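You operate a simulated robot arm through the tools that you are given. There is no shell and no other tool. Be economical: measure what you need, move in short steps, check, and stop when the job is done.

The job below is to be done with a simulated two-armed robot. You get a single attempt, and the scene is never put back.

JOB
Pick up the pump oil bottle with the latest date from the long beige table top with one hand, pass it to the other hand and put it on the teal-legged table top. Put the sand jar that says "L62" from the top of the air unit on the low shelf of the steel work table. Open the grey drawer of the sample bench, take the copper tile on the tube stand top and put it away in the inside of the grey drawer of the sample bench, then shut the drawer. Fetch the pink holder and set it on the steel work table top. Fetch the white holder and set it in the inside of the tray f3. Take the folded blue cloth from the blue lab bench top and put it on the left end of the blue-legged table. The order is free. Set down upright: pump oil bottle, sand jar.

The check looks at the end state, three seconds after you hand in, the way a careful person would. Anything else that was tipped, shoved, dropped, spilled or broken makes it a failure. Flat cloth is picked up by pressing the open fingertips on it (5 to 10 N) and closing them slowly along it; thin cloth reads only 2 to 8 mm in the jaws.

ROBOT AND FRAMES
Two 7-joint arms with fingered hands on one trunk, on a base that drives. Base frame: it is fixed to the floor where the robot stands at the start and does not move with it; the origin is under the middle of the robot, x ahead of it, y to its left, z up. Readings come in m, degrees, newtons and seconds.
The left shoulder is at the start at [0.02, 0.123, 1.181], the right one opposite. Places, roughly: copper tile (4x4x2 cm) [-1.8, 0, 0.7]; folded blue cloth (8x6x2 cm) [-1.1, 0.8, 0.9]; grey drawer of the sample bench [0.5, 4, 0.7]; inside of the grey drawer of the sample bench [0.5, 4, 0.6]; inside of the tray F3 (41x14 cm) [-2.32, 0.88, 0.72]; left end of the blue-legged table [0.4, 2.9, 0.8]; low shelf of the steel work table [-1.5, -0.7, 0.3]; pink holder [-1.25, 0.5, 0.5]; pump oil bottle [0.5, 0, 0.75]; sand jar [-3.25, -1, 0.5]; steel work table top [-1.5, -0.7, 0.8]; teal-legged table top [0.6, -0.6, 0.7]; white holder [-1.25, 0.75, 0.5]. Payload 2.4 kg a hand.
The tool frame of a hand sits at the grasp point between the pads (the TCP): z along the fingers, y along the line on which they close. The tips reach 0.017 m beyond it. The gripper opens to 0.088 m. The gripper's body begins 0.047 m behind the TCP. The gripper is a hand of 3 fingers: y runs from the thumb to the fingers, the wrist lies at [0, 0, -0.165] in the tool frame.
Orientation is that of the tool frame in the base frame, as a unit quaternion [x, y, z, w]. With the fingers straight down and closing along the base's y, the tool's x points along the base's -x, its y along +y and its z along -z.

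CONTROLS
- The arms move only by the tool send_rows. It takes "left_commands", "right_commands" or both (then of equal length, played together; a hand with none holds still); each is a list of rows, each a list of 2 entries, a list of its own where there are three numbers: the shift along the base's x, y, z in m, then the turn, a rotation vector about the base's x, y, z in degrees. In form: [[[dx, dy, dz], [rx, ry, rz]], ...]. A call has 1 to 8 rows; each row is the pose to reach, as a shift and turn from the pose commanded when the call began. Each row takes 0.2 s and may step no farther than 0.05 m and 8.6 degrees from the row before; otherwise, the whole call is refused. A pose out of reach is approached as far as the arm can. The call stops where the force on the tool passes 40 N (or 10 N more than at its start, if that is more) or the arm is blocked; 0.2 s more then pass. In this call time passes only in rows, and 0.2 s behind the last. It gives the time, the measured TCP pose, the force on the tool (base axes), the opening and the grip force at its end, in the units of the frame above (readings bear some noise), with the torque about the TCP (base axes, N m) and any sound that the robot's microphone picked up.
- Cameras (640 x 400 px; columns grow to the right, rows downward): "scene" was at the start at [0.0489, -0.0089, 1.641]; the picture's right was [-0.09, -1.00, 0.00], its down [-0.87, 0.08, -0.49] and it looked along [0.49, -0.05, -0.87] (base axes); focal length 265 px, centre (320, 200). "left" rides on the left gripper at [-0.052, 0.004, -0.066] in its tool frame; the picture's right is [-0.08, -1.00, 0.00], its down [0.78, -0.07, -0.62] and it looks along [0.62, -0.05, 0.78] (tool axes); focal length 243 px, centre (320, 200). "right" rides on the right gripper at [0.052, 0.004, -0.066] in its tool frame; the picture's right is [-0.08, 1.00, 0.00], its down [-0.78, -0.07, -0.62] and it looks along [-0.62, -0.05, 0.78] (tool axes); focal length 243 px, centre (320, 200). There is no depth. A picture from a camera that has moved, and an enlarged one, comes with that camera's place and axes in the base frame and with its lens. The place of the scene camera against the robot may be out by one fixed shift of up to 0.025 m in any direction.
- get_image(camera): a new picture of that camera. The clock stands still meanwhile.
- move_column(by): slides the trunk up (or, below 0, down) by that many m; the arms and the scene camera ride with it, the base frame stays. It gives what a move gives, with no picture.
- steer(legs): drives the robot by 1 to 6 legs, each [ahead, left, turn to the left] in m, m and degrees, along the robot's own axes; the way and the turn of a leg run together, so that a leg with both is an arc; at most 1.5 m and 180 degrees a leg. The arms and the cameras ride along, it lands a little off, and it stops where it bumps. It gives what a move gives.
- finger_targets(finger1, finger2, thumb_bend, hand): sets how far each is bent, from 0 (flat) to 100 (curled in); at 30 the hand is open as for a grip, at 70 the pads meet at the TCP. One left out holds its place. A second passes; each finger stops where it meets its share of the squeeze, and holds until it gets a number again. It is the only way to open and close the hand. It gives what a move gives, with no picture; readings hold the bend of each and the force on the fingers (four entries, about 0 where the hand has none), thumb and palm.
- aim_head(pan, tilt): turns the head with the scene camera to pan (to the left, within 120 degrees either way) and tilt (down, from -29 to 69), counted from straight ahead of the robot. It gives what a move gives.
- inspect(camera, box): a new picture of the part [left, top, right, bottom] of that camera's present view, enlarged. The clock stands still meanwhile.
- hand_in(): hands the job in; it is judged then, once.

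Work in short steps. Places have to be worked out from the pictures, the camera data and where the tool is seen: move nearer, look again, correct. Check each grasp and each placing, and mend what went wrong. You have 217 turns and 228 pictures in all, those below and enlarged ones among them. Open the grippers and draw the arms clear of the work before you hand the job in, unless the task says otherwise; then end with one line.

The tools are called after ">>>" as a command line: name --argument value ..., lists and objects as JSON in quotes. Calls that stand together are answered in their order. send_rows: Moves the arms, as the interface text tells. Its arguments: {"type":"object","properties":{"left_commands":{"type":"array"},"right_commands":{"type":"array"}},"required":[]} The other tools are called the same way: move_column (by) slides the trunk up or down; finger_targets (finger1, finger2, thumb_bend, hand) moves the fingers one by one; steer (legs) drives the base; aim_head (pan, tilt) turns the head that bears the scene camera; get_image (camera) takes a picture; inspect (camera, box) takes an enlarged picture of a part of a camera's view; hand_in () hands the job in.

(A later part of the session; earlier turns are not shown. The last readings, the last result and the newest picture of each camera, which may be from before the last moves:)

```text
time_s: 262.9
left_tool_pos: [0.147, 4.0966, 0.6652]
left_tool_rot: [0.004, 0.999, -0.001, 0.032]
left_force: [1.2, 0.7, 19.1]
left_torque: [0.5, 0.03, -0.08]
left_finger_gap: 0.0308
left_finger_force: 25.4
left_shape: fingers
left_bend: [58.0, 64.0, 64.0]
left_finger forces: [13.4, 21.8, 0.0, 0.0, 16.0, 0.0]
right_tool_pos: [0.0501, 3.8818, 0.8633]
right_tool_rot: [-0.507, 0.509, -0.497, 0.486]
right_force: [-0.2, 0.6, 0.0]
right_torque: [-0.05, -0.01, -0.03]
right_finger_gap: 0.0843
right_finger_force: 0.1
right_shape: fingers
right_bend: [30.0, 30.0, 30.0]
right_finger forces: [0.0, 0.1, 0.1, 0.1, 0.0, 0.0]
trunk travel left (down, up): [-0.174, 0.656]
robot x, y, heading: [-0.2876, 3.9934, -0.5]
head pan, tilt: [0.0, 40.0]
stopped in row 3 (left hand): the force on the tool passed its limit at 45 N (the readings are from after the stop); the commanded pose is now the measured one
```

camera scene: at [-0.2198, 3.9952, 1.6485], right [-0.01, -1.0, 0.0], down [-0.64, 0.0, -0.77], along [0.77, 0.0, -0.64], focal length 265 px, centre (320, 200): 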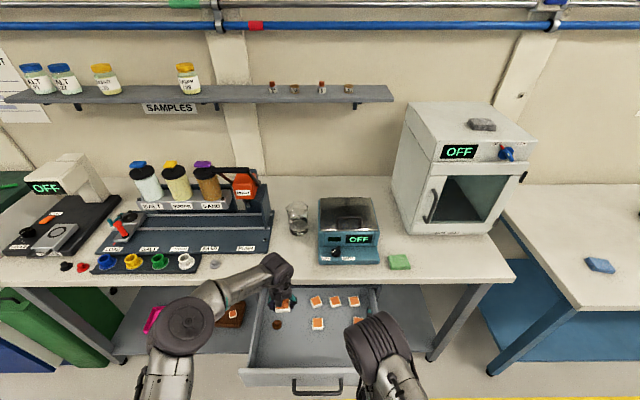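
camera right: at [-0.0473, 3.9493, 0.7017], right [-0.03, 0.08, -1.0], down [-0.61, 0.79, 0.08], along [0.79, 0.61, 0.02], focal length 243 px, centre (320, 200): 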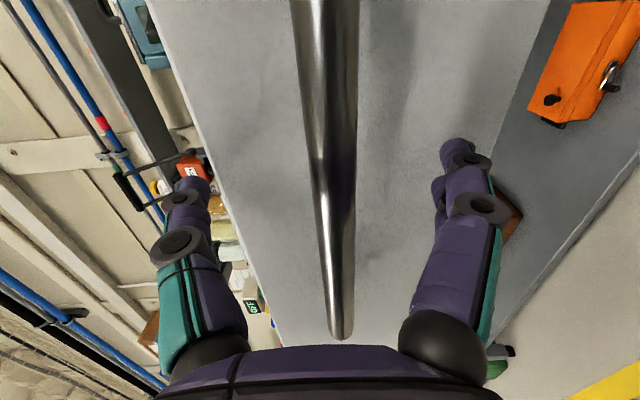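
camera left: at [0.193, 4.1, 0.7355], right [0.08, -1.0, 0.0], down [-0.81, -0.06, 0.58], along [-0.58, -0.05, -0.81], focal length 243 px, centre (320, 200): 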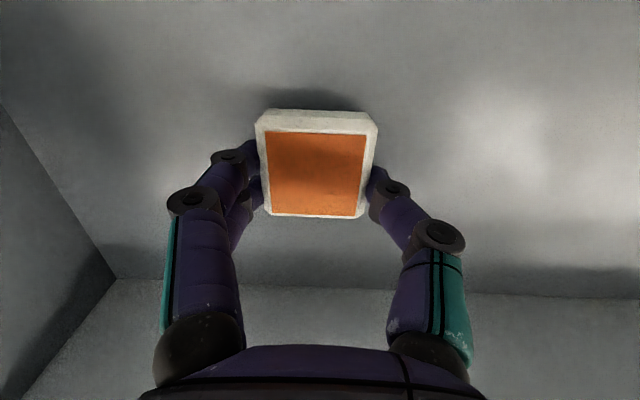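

Contact made. I ease up 3 mm, open the left fingers moderately and lift out.

>>> send_rows --left_commands '[[[0, 0, 0.004], [0, 0, 0]]]'

>>> finger_targets --hand "left" --finger1 40 --finger2 40 --thumb_bend 40

>>> send_rows --left_commands '[[[0, 0, 0.04], [0, 0, 0]], [[0, 0, 0.08], [0, 0, 0]], [[-0.01, 0, 0.12], [0, 0, 0]], [[-0.03, 0, 0.16], [0, 0, 0]], [[-0.05, 0, 0.2], [0, 0, 0]]]'

>>> get_image --camera "left"

>>> get_image --camera "scene"

```text
time_s: 263.3
left_tool_pos: [0.1456, 4.0962, 0.6646]
left_tool_rot: [0.004, 1.0, -0.001, 0.028]
left_force: [0.1, 0.3, 0.0]
left_torque: [0.0, 0.0, 0.01]
left_finger_gap: 0.0312
left_finger_force: 15.9
left_shape: fingers
left_bend: [56.0, 61.0, 64.0]
left_finger forces: [6.4, 9.9, 0.1, 0.0, 16.1, 0.0]
right_tool_pos: [0.0514, 3.8805, 0.8647]
right_tool_rot: [-0.506, 0.51, -0.498, 0.486]
right_force: [-0.5, 0.1, -0.9]
right_torque: [0.02, 0.02, 0.01]
right_finger_gap: 0.084
right_finger_force: 0.0
right_shape: fingers
right_bend: [30.0, 30.0, 30.0]
right_finger forces: [0.0, 0.0, 0.0, 0.1, 0.0, 0.0]
trunk travel left (down, up): [-0.174, 0.656]
robot x, y, heading: [-0.2886, 3.995, -0.4]
head pan, tilt: [0.0, 40.0]
```

```text
time_s: 264.3
left_tool_pos: [0.147, 4.0966, 0.666]
left_tool_rot: [0.003, 1.0, -0.001, 0.029]
left_force: [-0.3, -0.6, -0.4]
left_torque: [0.01, 0.0, 0.0]
left_finger_gap: 0.0625
left_finger_force: 0.2
left_shape: fingers
left_bend: [40.0, 40.0, 40.0]
left_finger forces: [0.0, 0.0, 0.0, 0.0, 0.0, 0.1]
right_tool_pos: [0.0503, 3.8816, 0.8636]
right_tool_rot: [-0.506, 0.51, -0.498, 0.486]
right_force: [0.6, -0.5, -0.4]
right_torque: [-0.01, -0.01, -0.01]
right_finger_gap: 0.0843
right_finger_force: 0.0
right_shape: fingers
right_bend: [30.0, 30.0, 30.0]
right_finger forces: [0.0, 0.1, 0.0, 0.0, 0.0, 0.0]
trunk travel left (down, up): [-0.174, 0.656]
robot x, y, heading: [-0.2877, 4.0003, -0.5]
head pan, tilt: [0.0, 40.0]
```

```text
time_s: 265.5
left_tool_pos: [0.0936, 4.0953, 0.8691]
left_tool_rot: [0.004, 1.0, -0.001, 0.029]
left_force: [0.6, 0.4, 0.0]
left_torque: [-0.02, -0.02, -0.01]
left_finger_gap: 0.062
left_finger_force: 0.0
left_shape: fingers
left_bend: [40.0, 40.0, 40.0]
left_finger forces: [0.1, 0.1, 0.1, 0.0, 0.1, 0.1]
right_tool_pos: [0.0505, 3.8814, 0.8632]
right_tool_rot: [-0.506, 0.509, -0.498, 0.486]
right_force: [-0.8, -0.7, -0.8]
right_torque: [-0.03, 0.01, 0.03]
right_finger_gap: 0.0842
right_finger_force: 0.1
right_shape: fingers
right_bend: [30.0, 30.0, 30.0]
right_finger forces: [0.0, 0.1, 0.0, 0.0, 0.0, 0.0]
trunk travel left (down, up): [-0.174, 0.656]
robot x, y, heading: [-0.2866, 3.9981, -0.1]
head pan, tilt: [0.0, 40.0]
```

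```text
99 pictures are left
camera left: at [0.1424, 4.0985, 0.938], right [0.08, -1.0, 0.01], down [-0.82, -0.06, 0.58], along [-0.57, -0.05, -0.82], focal length 243 px, centre (320, 200)
```

left: 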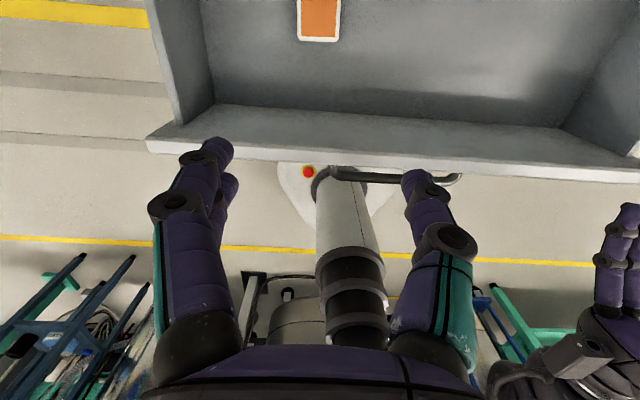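

```text
98 pictures are left
camera scene: at [-0.2204, 3.9955, 1.4485], right [-0.01, -1.0, 0.0], down [-0.64, 0.0, -0.77], along [0.77, 0.0, -0.64], focal length 265 px, centre (320, 200)
```

scene: 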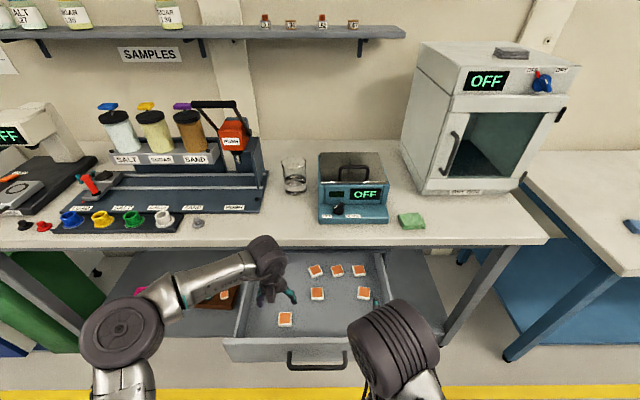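

The tile lies in the drawer. I back away, retract the left hand, close the right fist and lower it to handle height for pushing.

>>> steer --legs '[[-0.22, 0, 0], [0, 0.12, 0]]'

>>> send_rows --left_commands '[[[-0.04, 0.01, 0], [0, 0, 0]], [[-0.08, 0.02, 0], [0, 0, 0]], [[-0.12, 0.03, 0], [0, 0, 0]], [[-0.15, 0.04, 0], [0, 0, 0]]]' --right_commands '[[[0, 0, -0.04], [0, 0, 0]], [[0, 0, -0.08], [0, 0, 0]], [[0, 0, -0.12], [0, 0, 0]], [[0, 0, -0.155], [0, 0, 0]]]'

>>> finger_targets --hand "right" --finger1 80 --finger2 80 --thumb_bend 80

>>> get_image --camera "right"

>>> get_image --camera "scene"

```text
time_s: 268.0
left_tool_pos: [-0.1264, 4.2177, 0.8684]
left_tool_rot: [0.002, 1.0, -0.001, 0.029]
left_force: [-0.1, -0.8, -0.4]
left_torque: [-0.04, 0.02, -0.04]
left_finger_gap: 0.0621
left_finger_force: 0.1
left_shape: fingers
left_bend: [40.0, 40.0, 40.0]
left_finger forces: [0.0, 0.0, 0.0, 0.0, 0.1, 0.1]
right_tool_pos: [-0.1705, 4.0029, 0.8636]
right_tool_rot: [-0.506, 0.509, -0.498, 0.486]
right_force: [0.6, 0.3, 0.1]
right_torque: [-0.03, 0.0, -0.02]
right_finger_gap: 0.0841
right_finger_force: 0.1
right_shape: fingers
right_bend: [30.0, 30.0, 30.0]
right_finger forces: [0.1, 0.1, 0.1, 0.0, 0.1, 0.1]
trunk travel left (down, up): [-0.174, 0.656]
robot x, y, heading: [-0.5122, 4.1157, -0.3]
head pan, tilt: [0.0, 40.0]
```

```text
time_s: 269.0
left_tool_pos: [-0.2776, 4.2559, 0.8662]
left_tool_rot: [0.003, 1.0, -0.001, 0.029]
left_force: [-0.5, -0.1, -0.7]
left_torque: [-0.01, 0.0, 0.01]
left_finger_gap: 0.0623
left_finger_force: 0.1
left_shape: fingers
left_bend: [40.0, 40.0, 40.0]
left_finger forces: [0.0, 0.1, 0.0, 0.0, 0.0, 0.0]
right_tool_pos: [-0.1684, 4.0025, 0.7073]
right_tool_rot: [-0.507, 0.509, -0.497, 0.487]
right_force: [0.3, -0.1, 0.4]
right_torque: [0.04, -0.01, 0.01]
right_finger_gap: 0.0843
right_finger_force: 0.1
right_shape: fingers
right_bend: [30.0, 30.0, 30.0]
right_finger forces: [0.0, 0.0, 0.0, 0.0, 0.0, 0.1]
trunk travel left (down, up): [-0.174, 0.656]
robot x, y, heading: [-0.51, 4.1211, 0.1]
head pan, tilt: [0.0, 40.0]
```

```text
time_s: 270.0
left_tool_pos: [-0.2768, 4.2568, 0.8662]
left_tool_rot: [0.002, 1.0, -0.001, 0.029]
left_force: [-0.2, -0.9, -0.5]
left_torque: [0.0, 0.0, -0.01]
left_finger_gap: 0.0622
left_finger_force: 0.0
left_shape: fingers
left_bend: [40.0, 40.0, 40.0]
left_finger forces: [0.0, 0.1, 0.0, 0.0, 0.0, 0.0]
right_tool_pos: [-0.1673, 4.0027, 0.71]
right_tool_rot: [-0.506, 0.51, -0.498, 0.486]
right_force: [-0.2, 0.4, 0.1]
right_torque: [-0.01, 0.0, 0.01]
right_finger_gap: 0.0001
right_finger_force: 0.1
right_shape: fingers
right_bend: [77.0, 77.0, 76.0]
right_finger forces: [0.0, 0.1, 0.0, 0.1, 0.0, 0.0]
trunk travel left (down, up): [-0.174, 0.656]
robot x, y, heading: [-0.5084, 4.1215, -0.2]
head pan, tilt: [0.0, 40.0]
```

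```text
97 pictures are left
camera right: at [-0.2363, 3.9534, 0.7086], right [-0.03, 0.08, -1.0], down [-0.61, 0.79, 0.08], along [0.79, 0.61, 0.02], focal length 243 px, centre (320, 200)
```

right: 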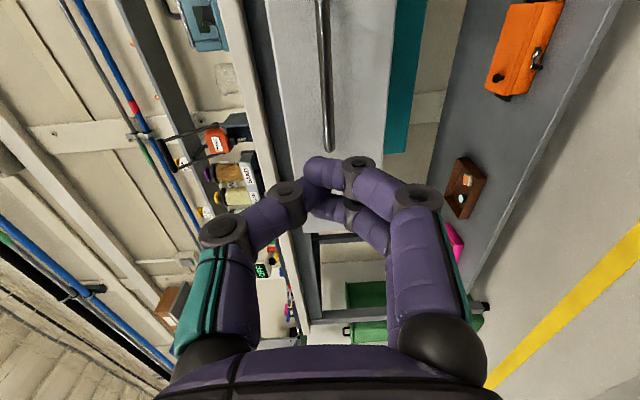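

```text
96 pictures are left
camera scene: at [-0.4416, 4.1171, 1.4485], right [0.0, -1.0, 0.0], down [-0.64, 0.0, -0.77], along [0.77, 0.0, -0.64], focal length 265 px, centre (320, 200)
```

scene: 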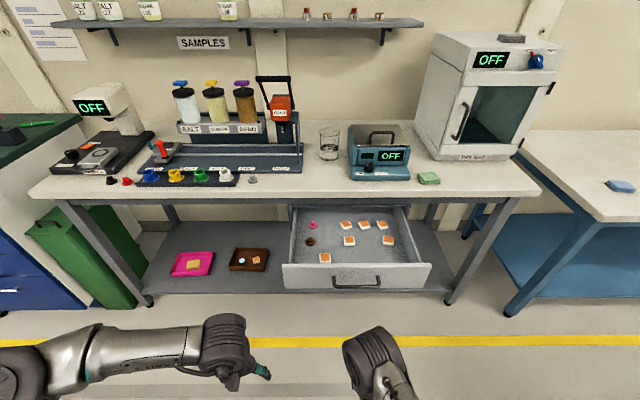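

The tile is plainly inside. I push the drawer shut by driving forward slowly.

>>> steer --legs '[[0.2, 0, 0]]'

>>> steer --legs '[[0.15, 0, 0]]'

>>> get_image --camera "scene"

>>> get_image --camera "right"

```text
time_s: 271.6
left_tool_pos: [-0.0757, 4.2561, 0.8669]
left_tool_rot: [0.001, 1.0, -0.001, 0.029]
left_force: [-0.2, -0.6, -1.0]
left_torque: [-0.01, -0.02, -0.02]
left_finger_gap: 0.0622
left_finger_force: 0.0
left_shape: fingers
left_bend: [40.0, 40.0, 40.0]
left_finger forces: [0.0, 0.1, 0.0, 0.0, 0.1, 0.0]
right_tool_pos: [0.0322, 4.0039, 0.709]
right_tool_rot: [-0.508, 0.508, -0.496, 0.487]
right_force: [0.3, 0.2, -0.5]
right_torque: [0.04, 0.0, -0.04]
right_finger_gap: 0.0
right_finger_force: 0.1
right_shape: fingers
right_bend: [78.0, 78.0, 77.0]
right_finger forces: [0.0, 0.1, 0.1, 0.0, 0.0, 0.1]
trunk travel left (down, up): [-0.174, 0.656]
robot x, y, heading: [-0.31, 4.1212, -0.0]
head pan, tilt: [0.0, 40.0]
```

```text
time_s: 273.0
left_tool_pos: [0.0737, 4.2563, 0.8671]
left_tool_rot: [0.001, 1.0, -0.001, 0.029]
left_force: [0.0, 0.4, -0.2]
left_torque: [0.0, -0.03, 0.01]
left_finger_gap: 0.0622
left_finger_force: 0.0
left_shape: fingers
left_bend: [40.0, 40.0, 40.0]
left_finger forces: [0.0, 0.1, 0.1, 0.0, 0.0, 0.0]
right_tool_pos: [0.1815, 4.0039, 0.7082]
right_tool_rot: [-0.507, 0.508, -0.497, 0.488]
right_force: [-0.2, 0.3, -0.1]
right_torque: [-0.01, 0.02, 0.02]
right_finger_gap: 0.0
right_finger_force: 0.0
right_shape: fingers
right_bend: [78.0, 78.0, 77.0]
right_finger forces: [0.1, 0.0, 0.1, 0.0, 0.0, 0.0]
trunk travel left (down, up): [-0.174, 0.656]
robot x, y, heading: [-0.1563, 4.1198, -0.0]
head pan, tilt: [0.0, 40.0]
```

```text
95 pictures are left
camera scene: at [-0.0911, 4.1166, 1.4485], right [0.0, -1.0, 0.0], down [-0.64, 0.0, -0.77], along [0.77, 0.0, -0.64], focal length 265 px, centre (320, 200)
```

scene: 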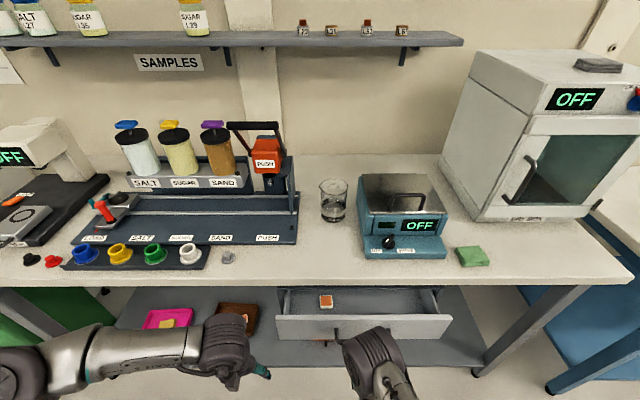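

```text
94 pictures are left
camera right: at [0.1145, 3.9535, 0.7085], right [-0.03, 0.08, -1.0], down [-0.61, 0.79, 0.08], along [0.79, 0.61, 0.02], focal length 243 px, centre (320, 200)
```

right: 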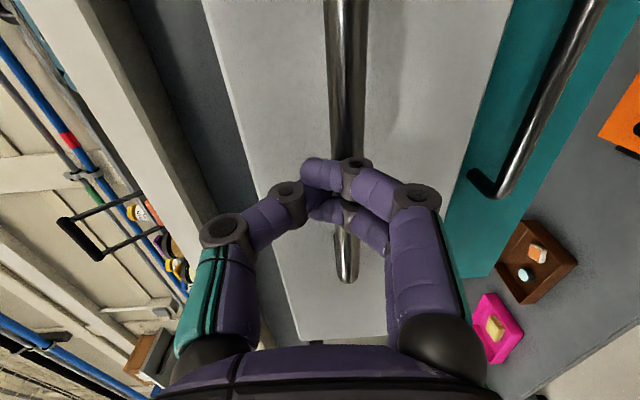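

The drawer is nearly shut. I push the remaining few centimetres.

>>> steer --legs '[[0.05, 0, 0]]'

>>> steer --legs '[[0.03, 0, 0]]'

>>> get_image --camera "scene"

>>> get_image --camera "right"

```text
time_s: 273.9
left_tool_pos: [0.1242, 4.2555, 0.8665]
left_tool_rot: [0.002, 1.0, -0.001, 0.029]
left_force: [0.1, -0.3, 0.8]
left_torque: [-0.01, 0.02, 0.0]
left_finger_gap: 0.0619
left_finger_force: 0.0
left_shape: fingers
left_bend: [40.0, 40.0, 40.0]
left_finger forces: [0.0, 0.1, 0.0, 0.0, 0.1, 0.0]
right_tool_pos: [0.2314, 4.0044, 0.7088]
right_tool_rot: [-0.507, 0.508, -0.497, 0.488]
right_force: [0.0, -0.3, -0.4]
right_torque: [-0.01, 0.01, 0.0]
right_finger_gap: 0.0
right_finger_force: 0.1
right_shape: fingers
right_bend: [78.0, 78.0, 77.0]
right_finger forces: [0.1, 0.0, 0.0, 0.0, 0.0, 0.0]
trunk travel left (down, up): [-0.174, 0.656]
robot x, y, heading: [-0.1088, 4.1229, 0.1]
head pan, tilt: [0.0, 40.0]
```

```text
time_s: 274.8
left_tool_pos: [0.1443, 4.2549, 0.8663]
left_tool_rot: [0.002, 1.0, -0.001, 0.028]
left_force: [-0.4, -0.3, 0.4]
left_torque: [0.0, -0.02, 0.03]
left_finger_gap: 0.062
left_finger_force: 0.0
left_shape: fingers
left_bend: [40.0, 40.0, 40.0]
left_finger forces: [0.0, 0.1, 0.1, 0.0, 0.0, 0.0]
right_tool_pos: [0.2497, 4.0026, 0.7069]
right_tool_rot: [-0.511, 0.512, -0.494, 0.483]
right_force: [-9.1, 0.2, 5.1]
right_torque: [-0.01, 0.03, 0.03]
right_finger_gap: 0.0001
right_finger_force: 8.2
right_shape: fingers
right_bend: [80.0, 80.0, 77.0]
right_finger forces: [2.0, 2.5, 0.0, 0.0, 12.6, 0.0]
trunk travel left (down, up): [-0.174, 0.656]
robot x, y, heading: [-0.0893, 4.1195, -0.1]
head pan, tilt: [0.0, 40.0]
stopped in leg 1: the force on the tool passed its limit at 61 N (the readings are from after the stop); the commanded pose is now the measured one
```

```text
93 pictures are left
camera scene: at [-0.0207, 4.1166, 1.4486], right [0.0, -1.0, 0.0], down [-0.64, 0.0, -0.77], along [0.77, 0.0, -0.64], focal length 265 px, centre (320, 200)
```

scene: 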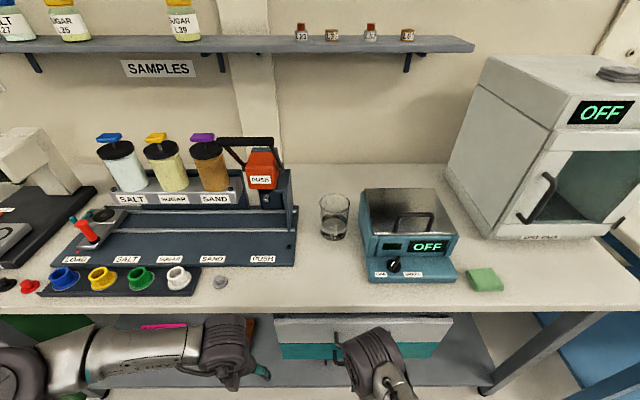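

```text
92 pictures are left
camera right: at [0.1814, 3.9533, 0.7068], right [-0.05, 0.08, -1.0], down [-0.61, 0.79, 0.09], along [0.79, 0.61, 0.01], focal length 243 px, centre (320, 200)
```

right: 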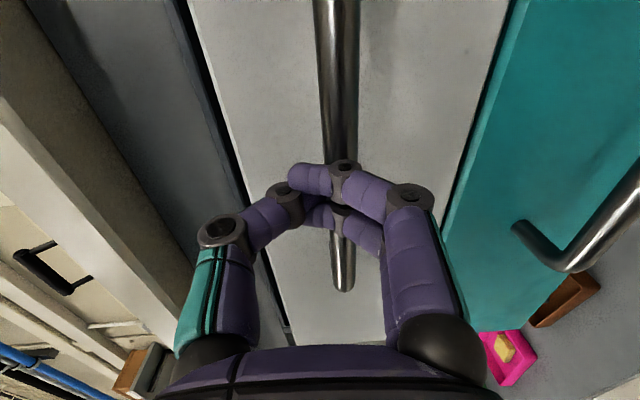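

A 61 N stop: the drawer is shut, flush with the teal one. I back away, check it, and drive back down the aisle to the blue bench for the white holder.

>>> steer --legs '[[-0.42, 0, 0]]'

>>> inspect --camera "scene" --box '[220, 180, 460, 320]'

>>> steer --legs '[[0, 0, -90], [1.5, 0, 0], [1.5, 0, 0], [0.3, 0, 0], [0, 0, -90]]'

>>> get_image --camera "scene"

```text
time_s: 277.4
left_tool_pos: [-0.2754, 4.2571, 0.8668]
left_tool_rot: [-0.006, 1.0, -0.001, 0.028]
left_force: [-0.7, 0.2, -0.3]
left_torque: [0.0, 0.0, -0.03]
left_finger_gap: 0.0622
left_finger_force: 0.0
left_shape: fingers
left_bend: [40.0, 40.0, 40.0]
left_finger forces: [0.0, 0.0, 0.1, 0.0, 0.1, 0.0]
right_tool_pos: [-0.1653, 4.0056, 0.7064]
right_tool_rot: [0.515, -0.508, 0.489, -0.487]
right_force: [0.6, 0.4, -0.3]
right_torque: [0.01, 0.01, 0.01]
right_finger_gap: 0.0
right_finger_force: 0.1
right_shape: fingers
right_bend: [80.0, 80.0, 77.0]
right_finger forces: [0.1, 0.0, 0.1, 0.1, 0.0, 0.0]
trunk travel left (down, up): [-0.174, 0.656]
robot x, y, heading: [-0.503, 4.1148, 1.1]
head pan, tilt: [0.0, 40.0]
```

```text
2.67 times, centred on (340, 250) of scene
camera zoom: at [-0.4372, 4.1149, 1.4485], right [0.01, -1.0, 0.0], down [-0.64, -0.01, -0.77], along [0.77, 0.01, -0.64], focal length 707 px, centre (267, 67)
```

zoom: 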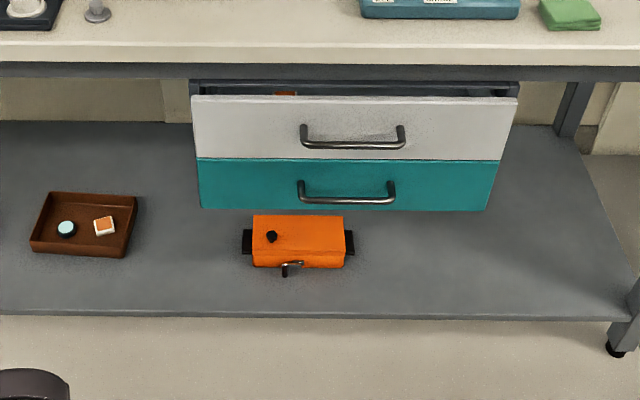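

```text
time_s: 301.0
left_tool_pos: [-0.8151, 0.7247, 0.8658]
left_tool_rot: [0.999, -0.015, -0.028, -0.001]
left_force: [1.2, 0.5, -0.4]
left_torque: [-0.01, 0.0, 0.0]
left_finger_gap: 0.0621
left_finger_force: 0.0
left_shape: fingers
left_bend: [40.0, 40.0, 40.0]
left_finger forces: [0.0, 0.0, 0.0, 0.0, 0.0, 0.0]
right_tool_pos: [-0.912, 0.9799, 0.7071]
right_tool_rot: [0.519, 0.504, -0.477, -0.499]
right_force: [0.6, 0.3, -0.1]
right_torque: [0.01, 0.02, -0.01]
right_finger_gap: 0.0
right_finger_force: 0.0
right_shape: fingers
right_bend: [80.0, 80.0, 77.0]
right_finger forces: [0.0, 0.1, 0.0, 0.1, 0.0, 0.1]
trunk travel left (down, up): [-0.174, 0.656]
robot x, y, heading: [-0.5778, 0.8575, 178.3]
head pan, tilt: [0.0, 40.0]
```

```text
90 pictures are left
camera scene: at [-0.6399, 0.8544, 1.4485], right [0.03, 1.0, 0.0], down [0.64, -0.02, -0.77], along [-0.77, 0.02, -0.64], focal length 265 px, centre (320, 200)
```

scene: 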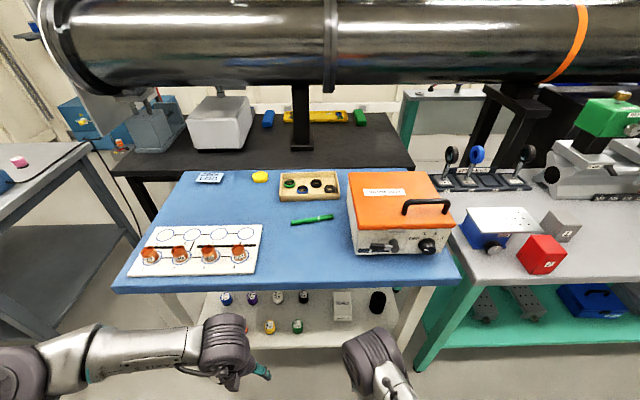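

The drawer front sits flush with its neighbour. Now I tuck the right hand (turning it back to point down) and pitch the left hand 45° for the shelf.

>>> send_rows --left_commands '[[[0, 0, -0.01], [0.2, 6.5, 0]], [[0, 0, -0.02], [0.4, 13, 0]], [[-0.01, 0, -0.04], [0.6, 19.5, 0]], [[-0.02, 0, -0.06], [0.8, 26, 0]], [[-0.03, 0, -0.08], [1, 32.5, 0]], [[-0.03, 0, -0.1], [1.2, 39, 0]], [[-0.03, 0, -0.12], [1.3, 45, 0]]]' --right_commands '[[[0.005, 0.01, 0], [-5.0, -4.75, -4.85]], [[0.01, 0.02, 0], [-10, -9.5, -9.7]], [[0.02, 0.03, 0], [-15, -14.25, -14.55]], [[0.03, 0.04, 0], [-20, -19, -19.4]], [[0.04, 0.05, 0], [-25, -23.75, -24.25]], [[0.05, 0.06, 0], [-30, -28.5, -29.1]], [[0.06, 0.07, 0], [-35, -33.25, -33.95]]]'

>>> send_rows --right_commands '[[[0.01, 0.01, -0.01], [-5.0, -4.75, -4.85]], [[0.02, 0.02, -0.02], [-10, -9.5, -9.7]], [[0.035, 0.03, -0.03], [-15, -14.25, -14.55]], [[0.05, 0.04, -0.04], [-20, -19, -19.4]], [[0.07, 0.05, -0.05], [-25, -23.75, -24.25]], [[0.09, 0.06, -0.06], [-30, -28.5, -29.1]], [[0.11, 0.07, -0.06], [-35, -33.25, -33.95]]]'

>>> get_image --camera "scene"

>>> get_image --camera "left"

```text
time_s: 302.6
left_tool_pos: [-0.8631, 0.7328, 0.7273]
left_tool_rot: [0.912, -0.013, -0.409, -0.007]
left_force: [0.2, 0.6, -1.5]
left_torque: [0.05, -0.01, 0.01]
left_finger_gap: 0.0626
left_finger_force: 0.1
left_shape: fingers
left_bend: [40.0, 40.0, 40.0]
left_finger forces: [0.0, 0.1, 0.0, 0.0, 0.0, 0.1]
left hand out of reach, approached as far as the arm can: row 2, 3, 4, 5, 6, 7
right_tool_pos: [-0.8512, 1.0501, 0.7061]
right_tool_rot: [0.873, 0.292, -0.276, -0.277]
right_force: [-0.6, -1.3, 0.4]
right_torque: [-0.01, -0.01, -0.01]
right_finger_gap: 0.0
right_finger_force: 0.2
right_shape: fingers
right_bend: [80.0, 80.0, 77.0]
right_finger forces: [0.0, 0.0, 0.0, 0.0, 0.0, 0.0]
trunk travel left (down, up): [-0.174, 0.656]
robot x, y, heading: [-0.5787, 0.8578, 178.8]
head pan, tilt: [0.0, 40.0]
```

```text
time_s: 304.2
left_tool_pos: [-0.8634, 0.7329, 0.7267]
left_tool_rot: [0.913, -0.013, -0.408, -0.006]
left_force: [-0.1, -0.3, -0.1]
left_torque: [0.0, -0.01, -0.01]
left_finger_gap: 0.0622
left_finger_force: 0.0
left_shape: fingers
left_bend: [40.0, 40.0, 40.0]
left_finger forces: [0.0, 0.1, 0.0, 0.0, 0.0, 0.0]
right_tool_pos: [-0.7415, 1.1206, 0.6461]
right_tool_rot: [1.0, 0.003, -0.006, 0.016]
right_force: [-1.0, -0.9, -0.5]
right_torque: [-0.02, -0.02, -0.02]
right_finger_gap: 0.0001
right_finger_force: 0.0
right_shape: fingers
right_bend: [80.0, 80.0, 77.0]
right_finger forces: [0.0, 0.1, 0.0, 0.0, 0.0, 0.0]
trunk travel left (down, up): [-0.174, 0.656]
robot x, y, heading: [-0.5777, 0.8557, 178.7]
head pan, tilt: [0.0, 40.0]
```

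```text
89 pictures are left
camera scene: at [-0.6399, 0.8546, 1.4485], right [0.03, 1.0, 0.0], down [0.64, -0.02, -0.77], along [-0.77, 0.02, -0.64], focal length 265 px, centre (320, 200)
```

scene: 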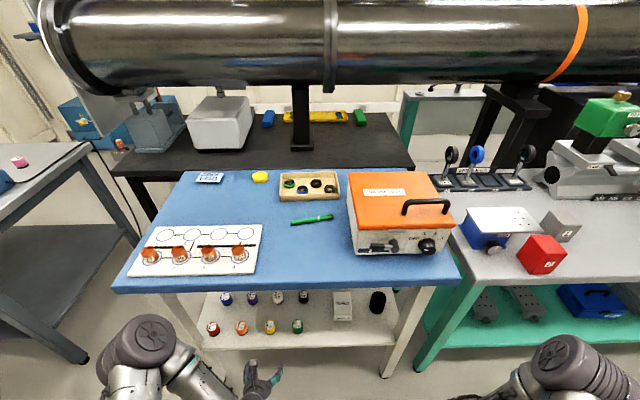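

```text
88 pictures are left
camera left: at [-0.848, 0.7274, 0.8104], right [-0.03, 1.0, 0.06], down [0.98, 0.04, -0.17], along [-0.17, 0.06, -0.98], focal length 243 px, centre (320, 200)
```

left: 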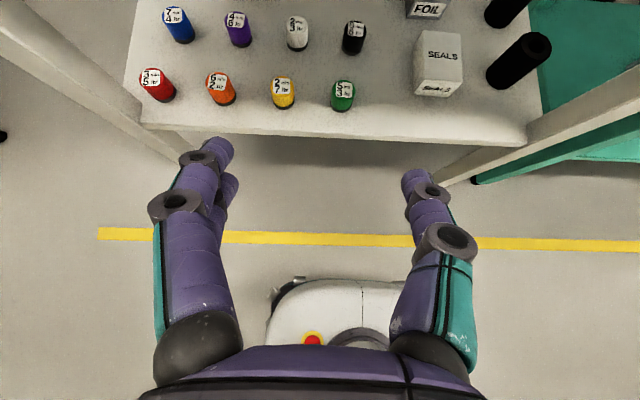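

White is at (-1.212, 0.70). I drive forward 12 cm, lower the trunk, and look again.

>>> steer --legs '[[0.1, 0.03, 1.3]]'

>>> move_column --by -0.165

>>> send_rows --left_commands '[[[-0.04, 0, 0.0], [0, 0, 0]], [[-0.08, 0, -0.01], [0, 0, 0]], [[-0.12, 0, -0.02], [0, 0, 0]], [[-0.16, 0, -0.04], [0, 0, 0]]]'

>>> get_image --camera "left"

>>> get_image --camera "scene"

```text
time_s: 305.4
left_tool_pos: [-0.9636, 0.6992, 0.7275]
left_tool_rot: [0.913, -0.003, -0.408, -0.001]
left_force: [0.4, -1.1, 0.4]
left_torque: [0.0, -0.01, 0.02]
left_finger_gap: 0.0623
left_finger_force: 0.2
left_shape: fingers
left_bend: [40.0, 40.0, 40.0]
left_finger forces: [0.0, 0.1, 0.0, 0.0, 0.0, 0.0]
right_tool_pos: [-0.8513, 1.0872, 0.645]
right_tool_rot: [1.0, 0.014, -0.005, 0.016]
right_force: [0.4, 0.4, -0.3]
right_torque: [0.03, 0.03, -0.01]
right_finger_gap: 0.0
right_finger_force: 0.1
right_shape: fingers
right_bend: [80.0, 80.0, 77.0]
right_finger forces: [0.0, 0.0, 0.0, 0.0, 0.0, 0.0]
trunk travel left (down, up): [-0.174, 0.656]
robot x, y, heading: [-0.6817, 0.8275, 179.7]
head pan, tilt: [0.0, 40.0]
```

```text
time_s: 307.3
left_tool_pos: [-0.9627, 0.6978, 0.5625]
left_tool_rot: [0.913, -0.003, -0.408, -0.001]
left_force: [0.0, 0.1, 0.1]
left_torque: [-0.05, 0.0, 0.01]
left_finger_gap: 0.0622
left_finger_force: 0.1
left_shape: fingers
left_bend: [40.0, 40.0, 40.0]
left_finger forces: [0.0, 0.0, 0.0, 0.1, 0.1, 0.0]
right_tool_pos: [-0.8515, 1.0872, 0.4797]
right_tool_rot: [1.0, 0.014, -0.005, 0.016]
right_force: [-0.2, -0.1, -0.4]
right_torque: [-0.06, -0.02, -0.04]
right_finger_gap: 0.0001
right_finger_force: 0.0
right_shape: fingers
right_bend: [80.0, 80.0, 77.0]
right_finger forces: [0.0, 0.1, 0.0, 0.0, 0.1, 0.1]
trunk travel left (down, up): [-0.009, 0.821]
robot x, y, heading: [-0.6806, 0.8297, 179.9]
head pan, tilt: [0.0, 40.0]
```

```text
time_s: 308.3
left_tool_pos: [-1.1232, 0.698, 0.5223]
left_tool_rot: [0.913, -0.004, -0.408, -0.001]
left_force: [-0.3, 1.0, -0.2]
left_torque: [0.04, -0.02, -0.03]
left_finger_gap: 0.0621
left_finger_force: 0.0
left_shape: fingers
left_bend: [40.0, 40.0, 40.0]
left_finger forces: [0.1, 0.0, 0.0, 0.1, 0.0, 0.0]
right_tool_pos: [-0.8509, 1.0877, 0.4801]
right_tool_rot: [1.0, 0.013, -0.004, 0.016]
right_force: [-0.2, -0.7, -0.1]
right_torque: [-0.04, 0.02, 0.01]
right_finger_gap: 0.0
right_finger_force: 0.1
right_shape: fingers
right_bend: [80.0, 80.0, 77.0]
right_finger forces: [0.1, 0.0, 0.1, 0.1, 0.0, 0.1]
trunk travel left (down, up): [-0.009, 0.821]
robot x, y, heading: [-0.6854, 0.8251, 180.0]
head pan, tilt: [0.0, 40.0]
```

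```text
87 pictures are left
camera left: at [-1.1086, 0.693, 0.6048], right [-0.05, 1.0, 0.06], down [0.98, 0.06, -0.17], along [-0.17, 0.05, -0.98], focal length 243 px, centre (320, 200)
```

left: 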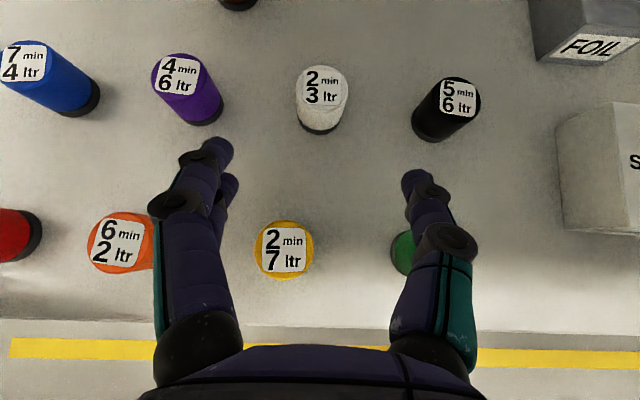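

```text
86 pictures are left
camera scene: at [-0.7425, 0.8247, 1.2835], right [0.0, 1.0, 0.0], down [0.64, 0.0, -0.77], along [-0.77, 0.0, -0.64], focal length 265 px, centre (320, 200)
```

scene: 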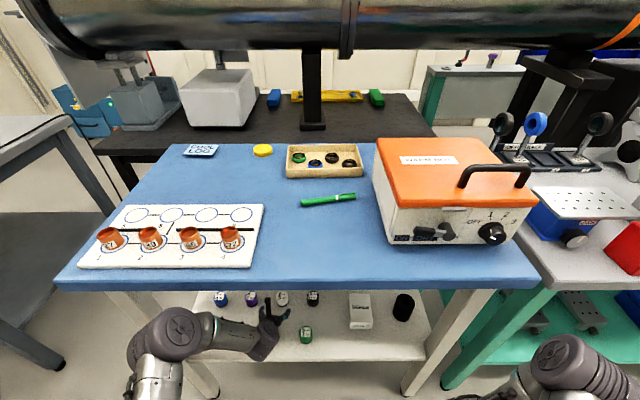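

The white holder is straight along the hand's axis, at (-1.217, 0.699). I advance along that axis.

>>> send_rows --left_commands '[[[-0.03, 0, -0.03], [0, 0, 0]], [[-0.06, 0.001, -0.058], [0, 0, 0]], [[-0.08, 0.001, -0.076], [0, 0, 0]]]'

>>> get_image --camera "left"

```text
time_s: 309.1
left_tool_pos: [-1.2015, 0.699, 0.4452]
left_tool_rot: [0.913, -0.004, -0.408, -0.003]
left_force: [0.6, 0.4, 0.0]
left_torque: [0.0, -0.02, 0.02]
left_finger_gap: 0.0622
left_finger_force: 0.0
left_shape: fingers
left_bend: [40.0, 40.0, 40.0]
left_finger forces: [0.0, 0.1, 0.1, 0.1, 0.0, 0.1]
right_tool_pos: [-0.8517, 1.0881, 0.4808]
right_tool_rot: [1.0, 0.014, -0.005, 0.016]
right_force: [-0.6, 0.5, 0.4]
right_torque: [0.01, -0.01, 0.01]
right_finger_gap: 0.0
right_finger_force: 0.0
right_shape: fingers
right_bend: [80.0, 80.0, 77.0]
right_finger forces: [0.0, 0.0, 0.1, 0.0, 0.0, 0.0]
trunk travel left (down, up): [-0.009, 0.821]
robot x, y, heading: [-0.6802, 0.8259, 179.8]
head pan, tilt: [0.0, 40.0]
```

```text
85 pictures are left
camera left: at [-1.1874, 0.6948, 0.5278], right [-0.05, 1.0, 0.07], down [0.98, 0.06, -0.17], along [-0.17, 0.06, -0.98], focal length 243 px, centre (320, 200)
```

left: 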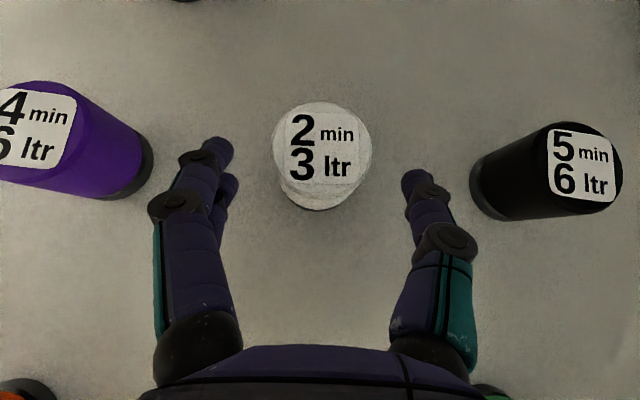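

Two centimetres more along the axis, then close.

>>> send_rows --left_commands '[[[-0.017, 0, -0.014], [0, 0, 0]]]'

>>> finger_targets --hand "left" --finger1 75 --finger2 75 --thumb_bend 75

>>> send_rows --left_commands '[[[0, 0, 0.03], [0, 0, 0]], [[0.02, 0, 0.06], [0, 0, 0]], [[0.06, 0, 0.08], [0, 0, 0]], [[0.1, 0, 0.1], [0, 0, 0]], [[0.14, 0, 0.11], [0, 0, 0]], [[0.18, 0, 0.12], [0, 0, 0]], [[0.22, 0, 0.12], [0, 0, 0]]]'

>>> get_image --camera "left"

```text
time_s: 309.5
left_tool_pos: [-1.2033, 0.6998, 0.4453]
left_tool_rot: [0.913, -0.003, -0.408, -0.002]
left_force: [-0.7, -0.2, 0.4]
left_torque: [-0.01, -0.02, -0.01]
left_finger_gap: 0.0621
left_finger_force: 0.2
left_shape: fingers
left_bend: [40.0, 40.0, 40.0]
left_finger forces: [0.0, 0.0, 0.0, 0.1, 0.0, 0.0]
left hand out of reach, approached as far as the arm can: row 1
right_tool_pos: [-0.8501, 1.0894, 0.4802]
right_tool_rot: [1.0, 0.015, -0.005, 0.016]
right_force: [-0.1, -0.1, -0.2]
right_torque: [-0.01, 0.0, -0.05]
right_finger_gap: 0.0003
right_finger_force: 0.0
right_shape: fingers
right_bend: [80.0, 80.0, 77.0]
right_finger forces: [0.0, 0.0, 0.0, 0.0, 0.0, 0.0]
trunk travel left (down, up): [-0.009, 0.821]
robot x, y, heading: [-0.6827, 0.8265, 179.6]
head pan, tilt: [0.0, 40.0]
```

```text
time_s: 310.5
left_tool_pos: [-1.2016, 0.6994, 0.4449]
left_tool_rot: [0.913, -0.002, -0.409, -0.001]
left_force: [-0.1, -0.3, 0.3]
left_torque: [0.03, 0.01, -0.02]
left_finger_gap: 0.0278
left_finger_force: 13.1
left_shape: fingers
left_bend: [63.0, 67.0, 61.0]
left_finger forces: [6.7, 5.9, 0.0, 0.0, 13.7, 0.1]
right_tool_pos: [-0.8513, 1.0883, 0.4812]
right_tool_rot: [1.0, 0.013, -0.005, 0.015]
right_force: [0.6, 0.4, -0.1]
right_torque: [0.04, 0.05, -0.01]
right_finger_gap: 0.0
right_finger_force: 0.0
right_shape: fingers
right_bend: [80.0, 80.0, 77.0]
right_finger forces: [0.0, 0.1, 0.0, 0.0, 0.0, 0.0]
trunk travel left (down, up): [-0.009, 0.821]
robot x, y, heading: [-0.6773, 0.8242, 179.7]
head pan, tilt: [0.0, 40.0]
```

```text
time_s: 312.1
left_tool_pos: [-0.9783, 0.6978, 0.5681]
left_tool_rot: [0.912, -0.004, -0.41, -0.002]
left_force: [-0.2, -0.8, 0.3]
left_torque: [-0.03, -0.02, -0.02]
left_finger_gap: 0.0
left_finger_force: 0.1
left_shape: fingers
left_bend: [74.0, 74.0, 73.0]
left_finger forces: [0.1, 0.0, 0.1, 0.0, 0.1, 0.1]
right_tool_pos: [-0.8506, 1.088, 0.4806]
right_tool_rot: [1.0, 0.014, -0.005, 0.016]
right_force: [0.2, 0.4, -0.4]
right_torque: [0.01, 0.03, 0.0]
right_finger_gap: 0.0003
right_finger_force: 0.1
right_shape: fingers
right_bend: [80.0, 80.0, 77.0]
right_finger forces: [0.0, 0.1, 0.0, 0.0, 0.0, 0.0]
trunk travel left (down, up): [-0.009, 0.821]
robot x, y, heading: [-0.6811, 0.828, 179.7]
head pan, tilt: [0.0, 40.0]
```

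```text
84 pictures are left
camera left: at [-0.9631, 0.6929, 0.6516], right [-0.05, 1.0, 0.06], down [0.98, 0.06, -0.17], along [-0.17, 0.05, -0.98], focal length 243 px, centre (320, 200)
```

left: 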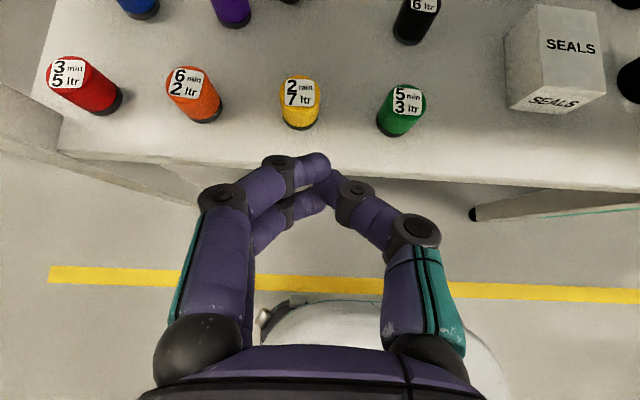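

The arm was at its limit, so the grip was off-centre and the white holder slipped. I look for it.

>>> inspect --camera "scene" --box '[180, 270, 440, 400]'

>>> finger_targets --hand "left" --finger1 40 --finger2 40 --thumb_bend 40

>>> steer --legs '[[0.05, 0, 0]]'

>>> get_image --camera "left"

```text
2.46 times, centred on (310, 335) of scene
camera zoom: at [-0.7425, 0.8247, 1.2835], right [0.0, 1.0, 0.0], down [0.64, 0.0, -0.77], along [-0.77, 0.0, -0.64], focal length 653 px, centre (345, -132)
```

zoom: 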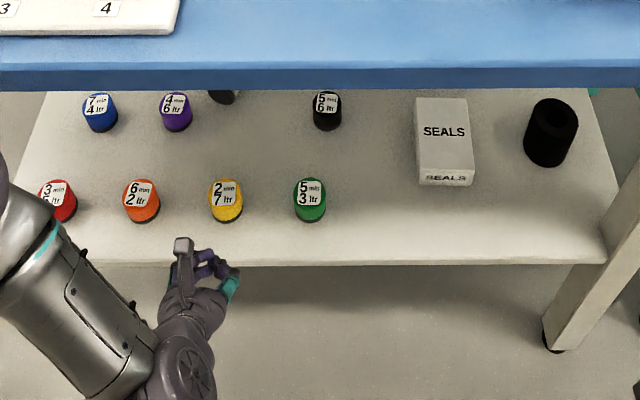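

```text
time_s: 313.1
left_tool_pos: [-0.9786, 0.6979, 0.5691]
left_tool_rot: [0.913, -0.003, -0.409, -0.001]
left_force: [-0.8, -0.2, 0.0]
left_torque: [0.03, 0.0, 0.01]
left_finger_gap: 0.0624
left_finger_force: 0.0
left_shape: fingers
left_bend: [40.0, 40.0, 40.0]
left_finger forces: [0.0, 0.0, 0.0, 0.0, 0.0, 0.0]
right_tool_pos: [-0.8507, 1.0882, 0.48]
right_tool_rot: [1.0, 0.014, -0.005, 0.016]
right_force: [0.2, 0.8, -0.3]
right_torque: [0.03, 0.01, 0.01]
right_finger_gap: 0.0
right_finger_force: 0.2
right_shape: fingers
right_bend: [80.0, 80.0, 77.0]
right_finger forces: [0.0, 0.0, 0.1, 0.0, 0.0, 0.0]
trunk travel left (down, up): [-0.009, 0.821]
robot x, y, heading: [-0.6794, 0.8268, 179.8]
head pan, tilt: [0.0, 40.0]
```

```text
time_s: 314.1
left_tool_pos: [-1.0158, 0.6983, 0.5678]
left_tool_rot: [0.913, -0.001, -0.409, 0.001]
left_force: [-0.8, 0.0, -0.1]
left_torque: [0.02, -0.01, 0.03]
left_finger_gap: 0.0619
left_finger_force: 0.0
left_shape: fingers
left_bend: [40.0, 40.0, 40.0]
left_finger forces: [0.0, 0.0, 0.0, 0.1, 0.1, 0.1]
right_tool_pos: [-0.8926, 1.0881, 0.4816]
right_tool_rot: [1.0, 0.018, -0.007, 0.016]
right_force: [0.9, 0.5, -0.8]
right_torque: [-0.03, 0.01, -0.01]
right_finger_gap: 0.0
right_finger_force: 0.0
right_shape: fingers
right_bend: [80.0, 80.0, 77.0]
right_finger forces: [0.1, 0.1, 0.0, 0.0, 0.0, 0.0]
trunk travel left (down, up): [-0.009, 0.821]
robot x, y, heading: [-0.721, 0.8234, -179.6]
head pan, tilt: [0.0, 40.0]
stopped in leg 1: the robot was blocked; the commanded pose is now the measured one
```

```text
82 pictures are left
camera left: at [-1.0011, 0.6927, 0.6518], right [-0.06, 1.0, 0.06], down [0.98, 0.06, -0.17], along [-0.17, 0.05, -0.98], focal length 243 px, centre (320, 200)
```

left: 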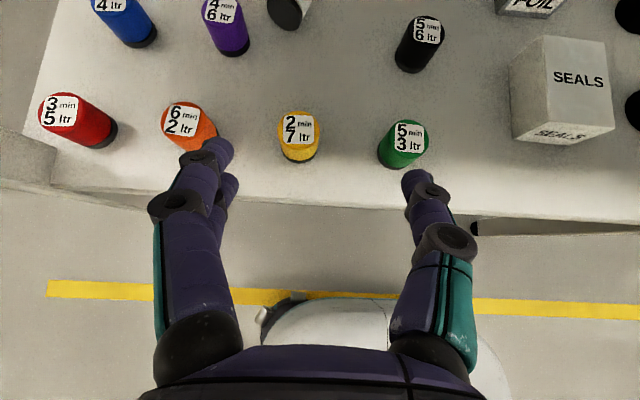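

The white holder was tipped onto its side, about 5 cm further back, and my right elbow blocked the base. I back off, switch the right arm to the tighter pitched pose, and come closer.

>>> steer --legs '[[-0.12, 0.04, 0]]'

>>> send_rows --right_commands '[[[-0.005, -0.013, 0], [0, 5.7, 0]], [[-0.01, -0.026, 0], [0, 11.4, 0]], [[-0.015, -0.039, -0.01], [0, 17.1, 0]], [[-0.02, -0.052, -0.01], [0, 22.8, 0]], [[-0.025, -0.065, -0.02], [0, 28.5, 0]], [[-0.03, -0.078, -0.02], [0, 34.2, 0]], [[-0.035, -0.09, -0.03], [0, 39.9, 0]], [[-0.04, -0.1, -0.03], [0, 45, 0]]]'

>>> steer --legs '[[0.16, 0, 0]]'

>>> get_image --camera "left"

>>> get_image --camera "scene"

```text
time_s: 315.4
left_tool_pos: [-0.8984, 0.6574, 0.5672]
left_tool_rot: [0.914, -0.002, -0.406, 0.0]
left_force: [-0.4, -0.2, 0.1]
left_torque: [-0.02, 0.02, 0.03]
left_finger_gap: 0.0619
left_finger_force: 0.0
left_shape: fingers
left_bend: [40.0, 40.0, 40.0]
left_finger forces: [0.0, 0.0, 0.0, 0.1, 0.1, 0.0]
right_tool_pos: [-0.7735, 1.0472, 0.4801]
right_tool_rot: [1.0, 0.015, -0.004, 0.016]
right_force: [0.3, 0.2, 0.3]
right_torque: [0.0, -0.01, -0.01]
right_finger_gap: 0.0001
right_finger_force: 0.0
right_shape: fingers
right_bend: [80.0, 80.0, 77.0]
right_finger forces: [0.0, 0.1, 0.1, 0.1, 0.1, 0.0]
trunk travel left (down, up): [-0.009, 0.821]
robot x, y, heading: [-0.6028, 0.7877, -179.9]
head pan, tilt: [0.0, 40.0]
```

```text
time_s: 317.2
left_tool_pos: [-0.8974, 0.6575, 0.5669]
left_tool_rot: [0.914, -0.001, -0.406, 0.0]
left_force: [-0.1, -0.6, 0.3]
left_torque: [-0.01, 0.03, -0.02]
left_finger_gap: 0.062
left_finger_force: 0.0
left_shape: fingers
left_bend: [40.0, 40.0, 40.0]
left_finger forces: [0.0, 0.1, 0.0, 0.0, 0.0, 0.1]
right_tool_pos: [-0.7865, 1.0034, 0.4718]
right_tool_rot: [0.989, 0.021, -0.141, 0.025]
right_force: [0.3, -0.4, 0.7]
right_torque: [-0.01, -0.02, -0.01]
right_finger_gap: 0.0
right_finger_force: 0.0
right_shape: fingers
right_bend: [80.0, 80.0, 77.0]
right_finger forces: [0.1, 0.0, 0.0, 0.0, 0.1, 0.0]
right hand out of reach, approached as far as the arm can: row 3, 4, 5, 6, 7, 8
trunk travel left (down, up): [-0.009, 0.821]
robot x, y, heading: [-0.6011, 0.7867, -180.1]
head pan, tilt: [0.0, 40.0]
```

```text
time_s: 318.7
left_tool_pos: [-1.023, 0.6269, 0.5678]
left_tool_rot: [0.913, 0.027, -0.407, 0.011]
left_force: [0.6, -0.1, -0.1]
left_torque: [0.0, 0.02, -0.02]
left_finger_gap: 0.0626
left_finger_force: 0.1
left_shape: fingers
left_bend: [40.0, 40.0, 40.0]
left_finger forces: [0.1, 0.0, 0.0, 0.1, 0.0, 0.0]
right_tool_pos: [-0.9347, 0.9801, 0.4727]
right_tool_rot: [0.988, 0.054, -0.142, 0.029]
right_force: [-0.8, 0.0, 0.3]
right_torque: [0.0, 0.01, 0.01]
right_finger_gap: 0.0
right_finger_force: 0.1
right_shape: fingers
right_bend: [80.0, 80.0, 77.0]
right_finger forces: [0.1, 0.0, 0.0, 0.0, 0.0, 0.1]
trunk travel left (down, up): [-0.009, 0.821]
robot x, y, heading: [-0.7358, 0.7786, -176.3]
head pan, tilt: [0.0, 40.0]
stopped in leg 1: the robot was blocked; the commanded pose is now the measured one
```

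```text
81 pictures are left
camera left: at [-1.0082, 0.6231, 0.6505], right [-0.12, 0.99, 0.06], down [0.98, 0.13, -0.17], along [-0.17, 0.04, -0.98], focal length 243 px, centre (320, 200)
```

left: 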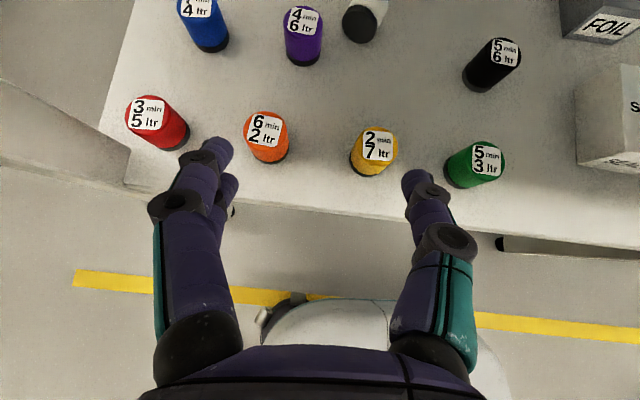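

```text
80 pictures are left
camera scene: at [-0.7963, 0.7704, 1.2837], right [-0.06, 1.0, 0.0], down [0.64, 0.04, -0.77], along [-0.77, -0.05, -0.64], focal length 265 px, centre (320, 200)
```

scene: 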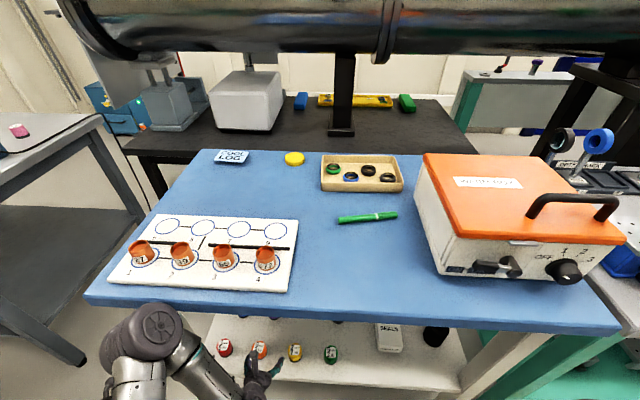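

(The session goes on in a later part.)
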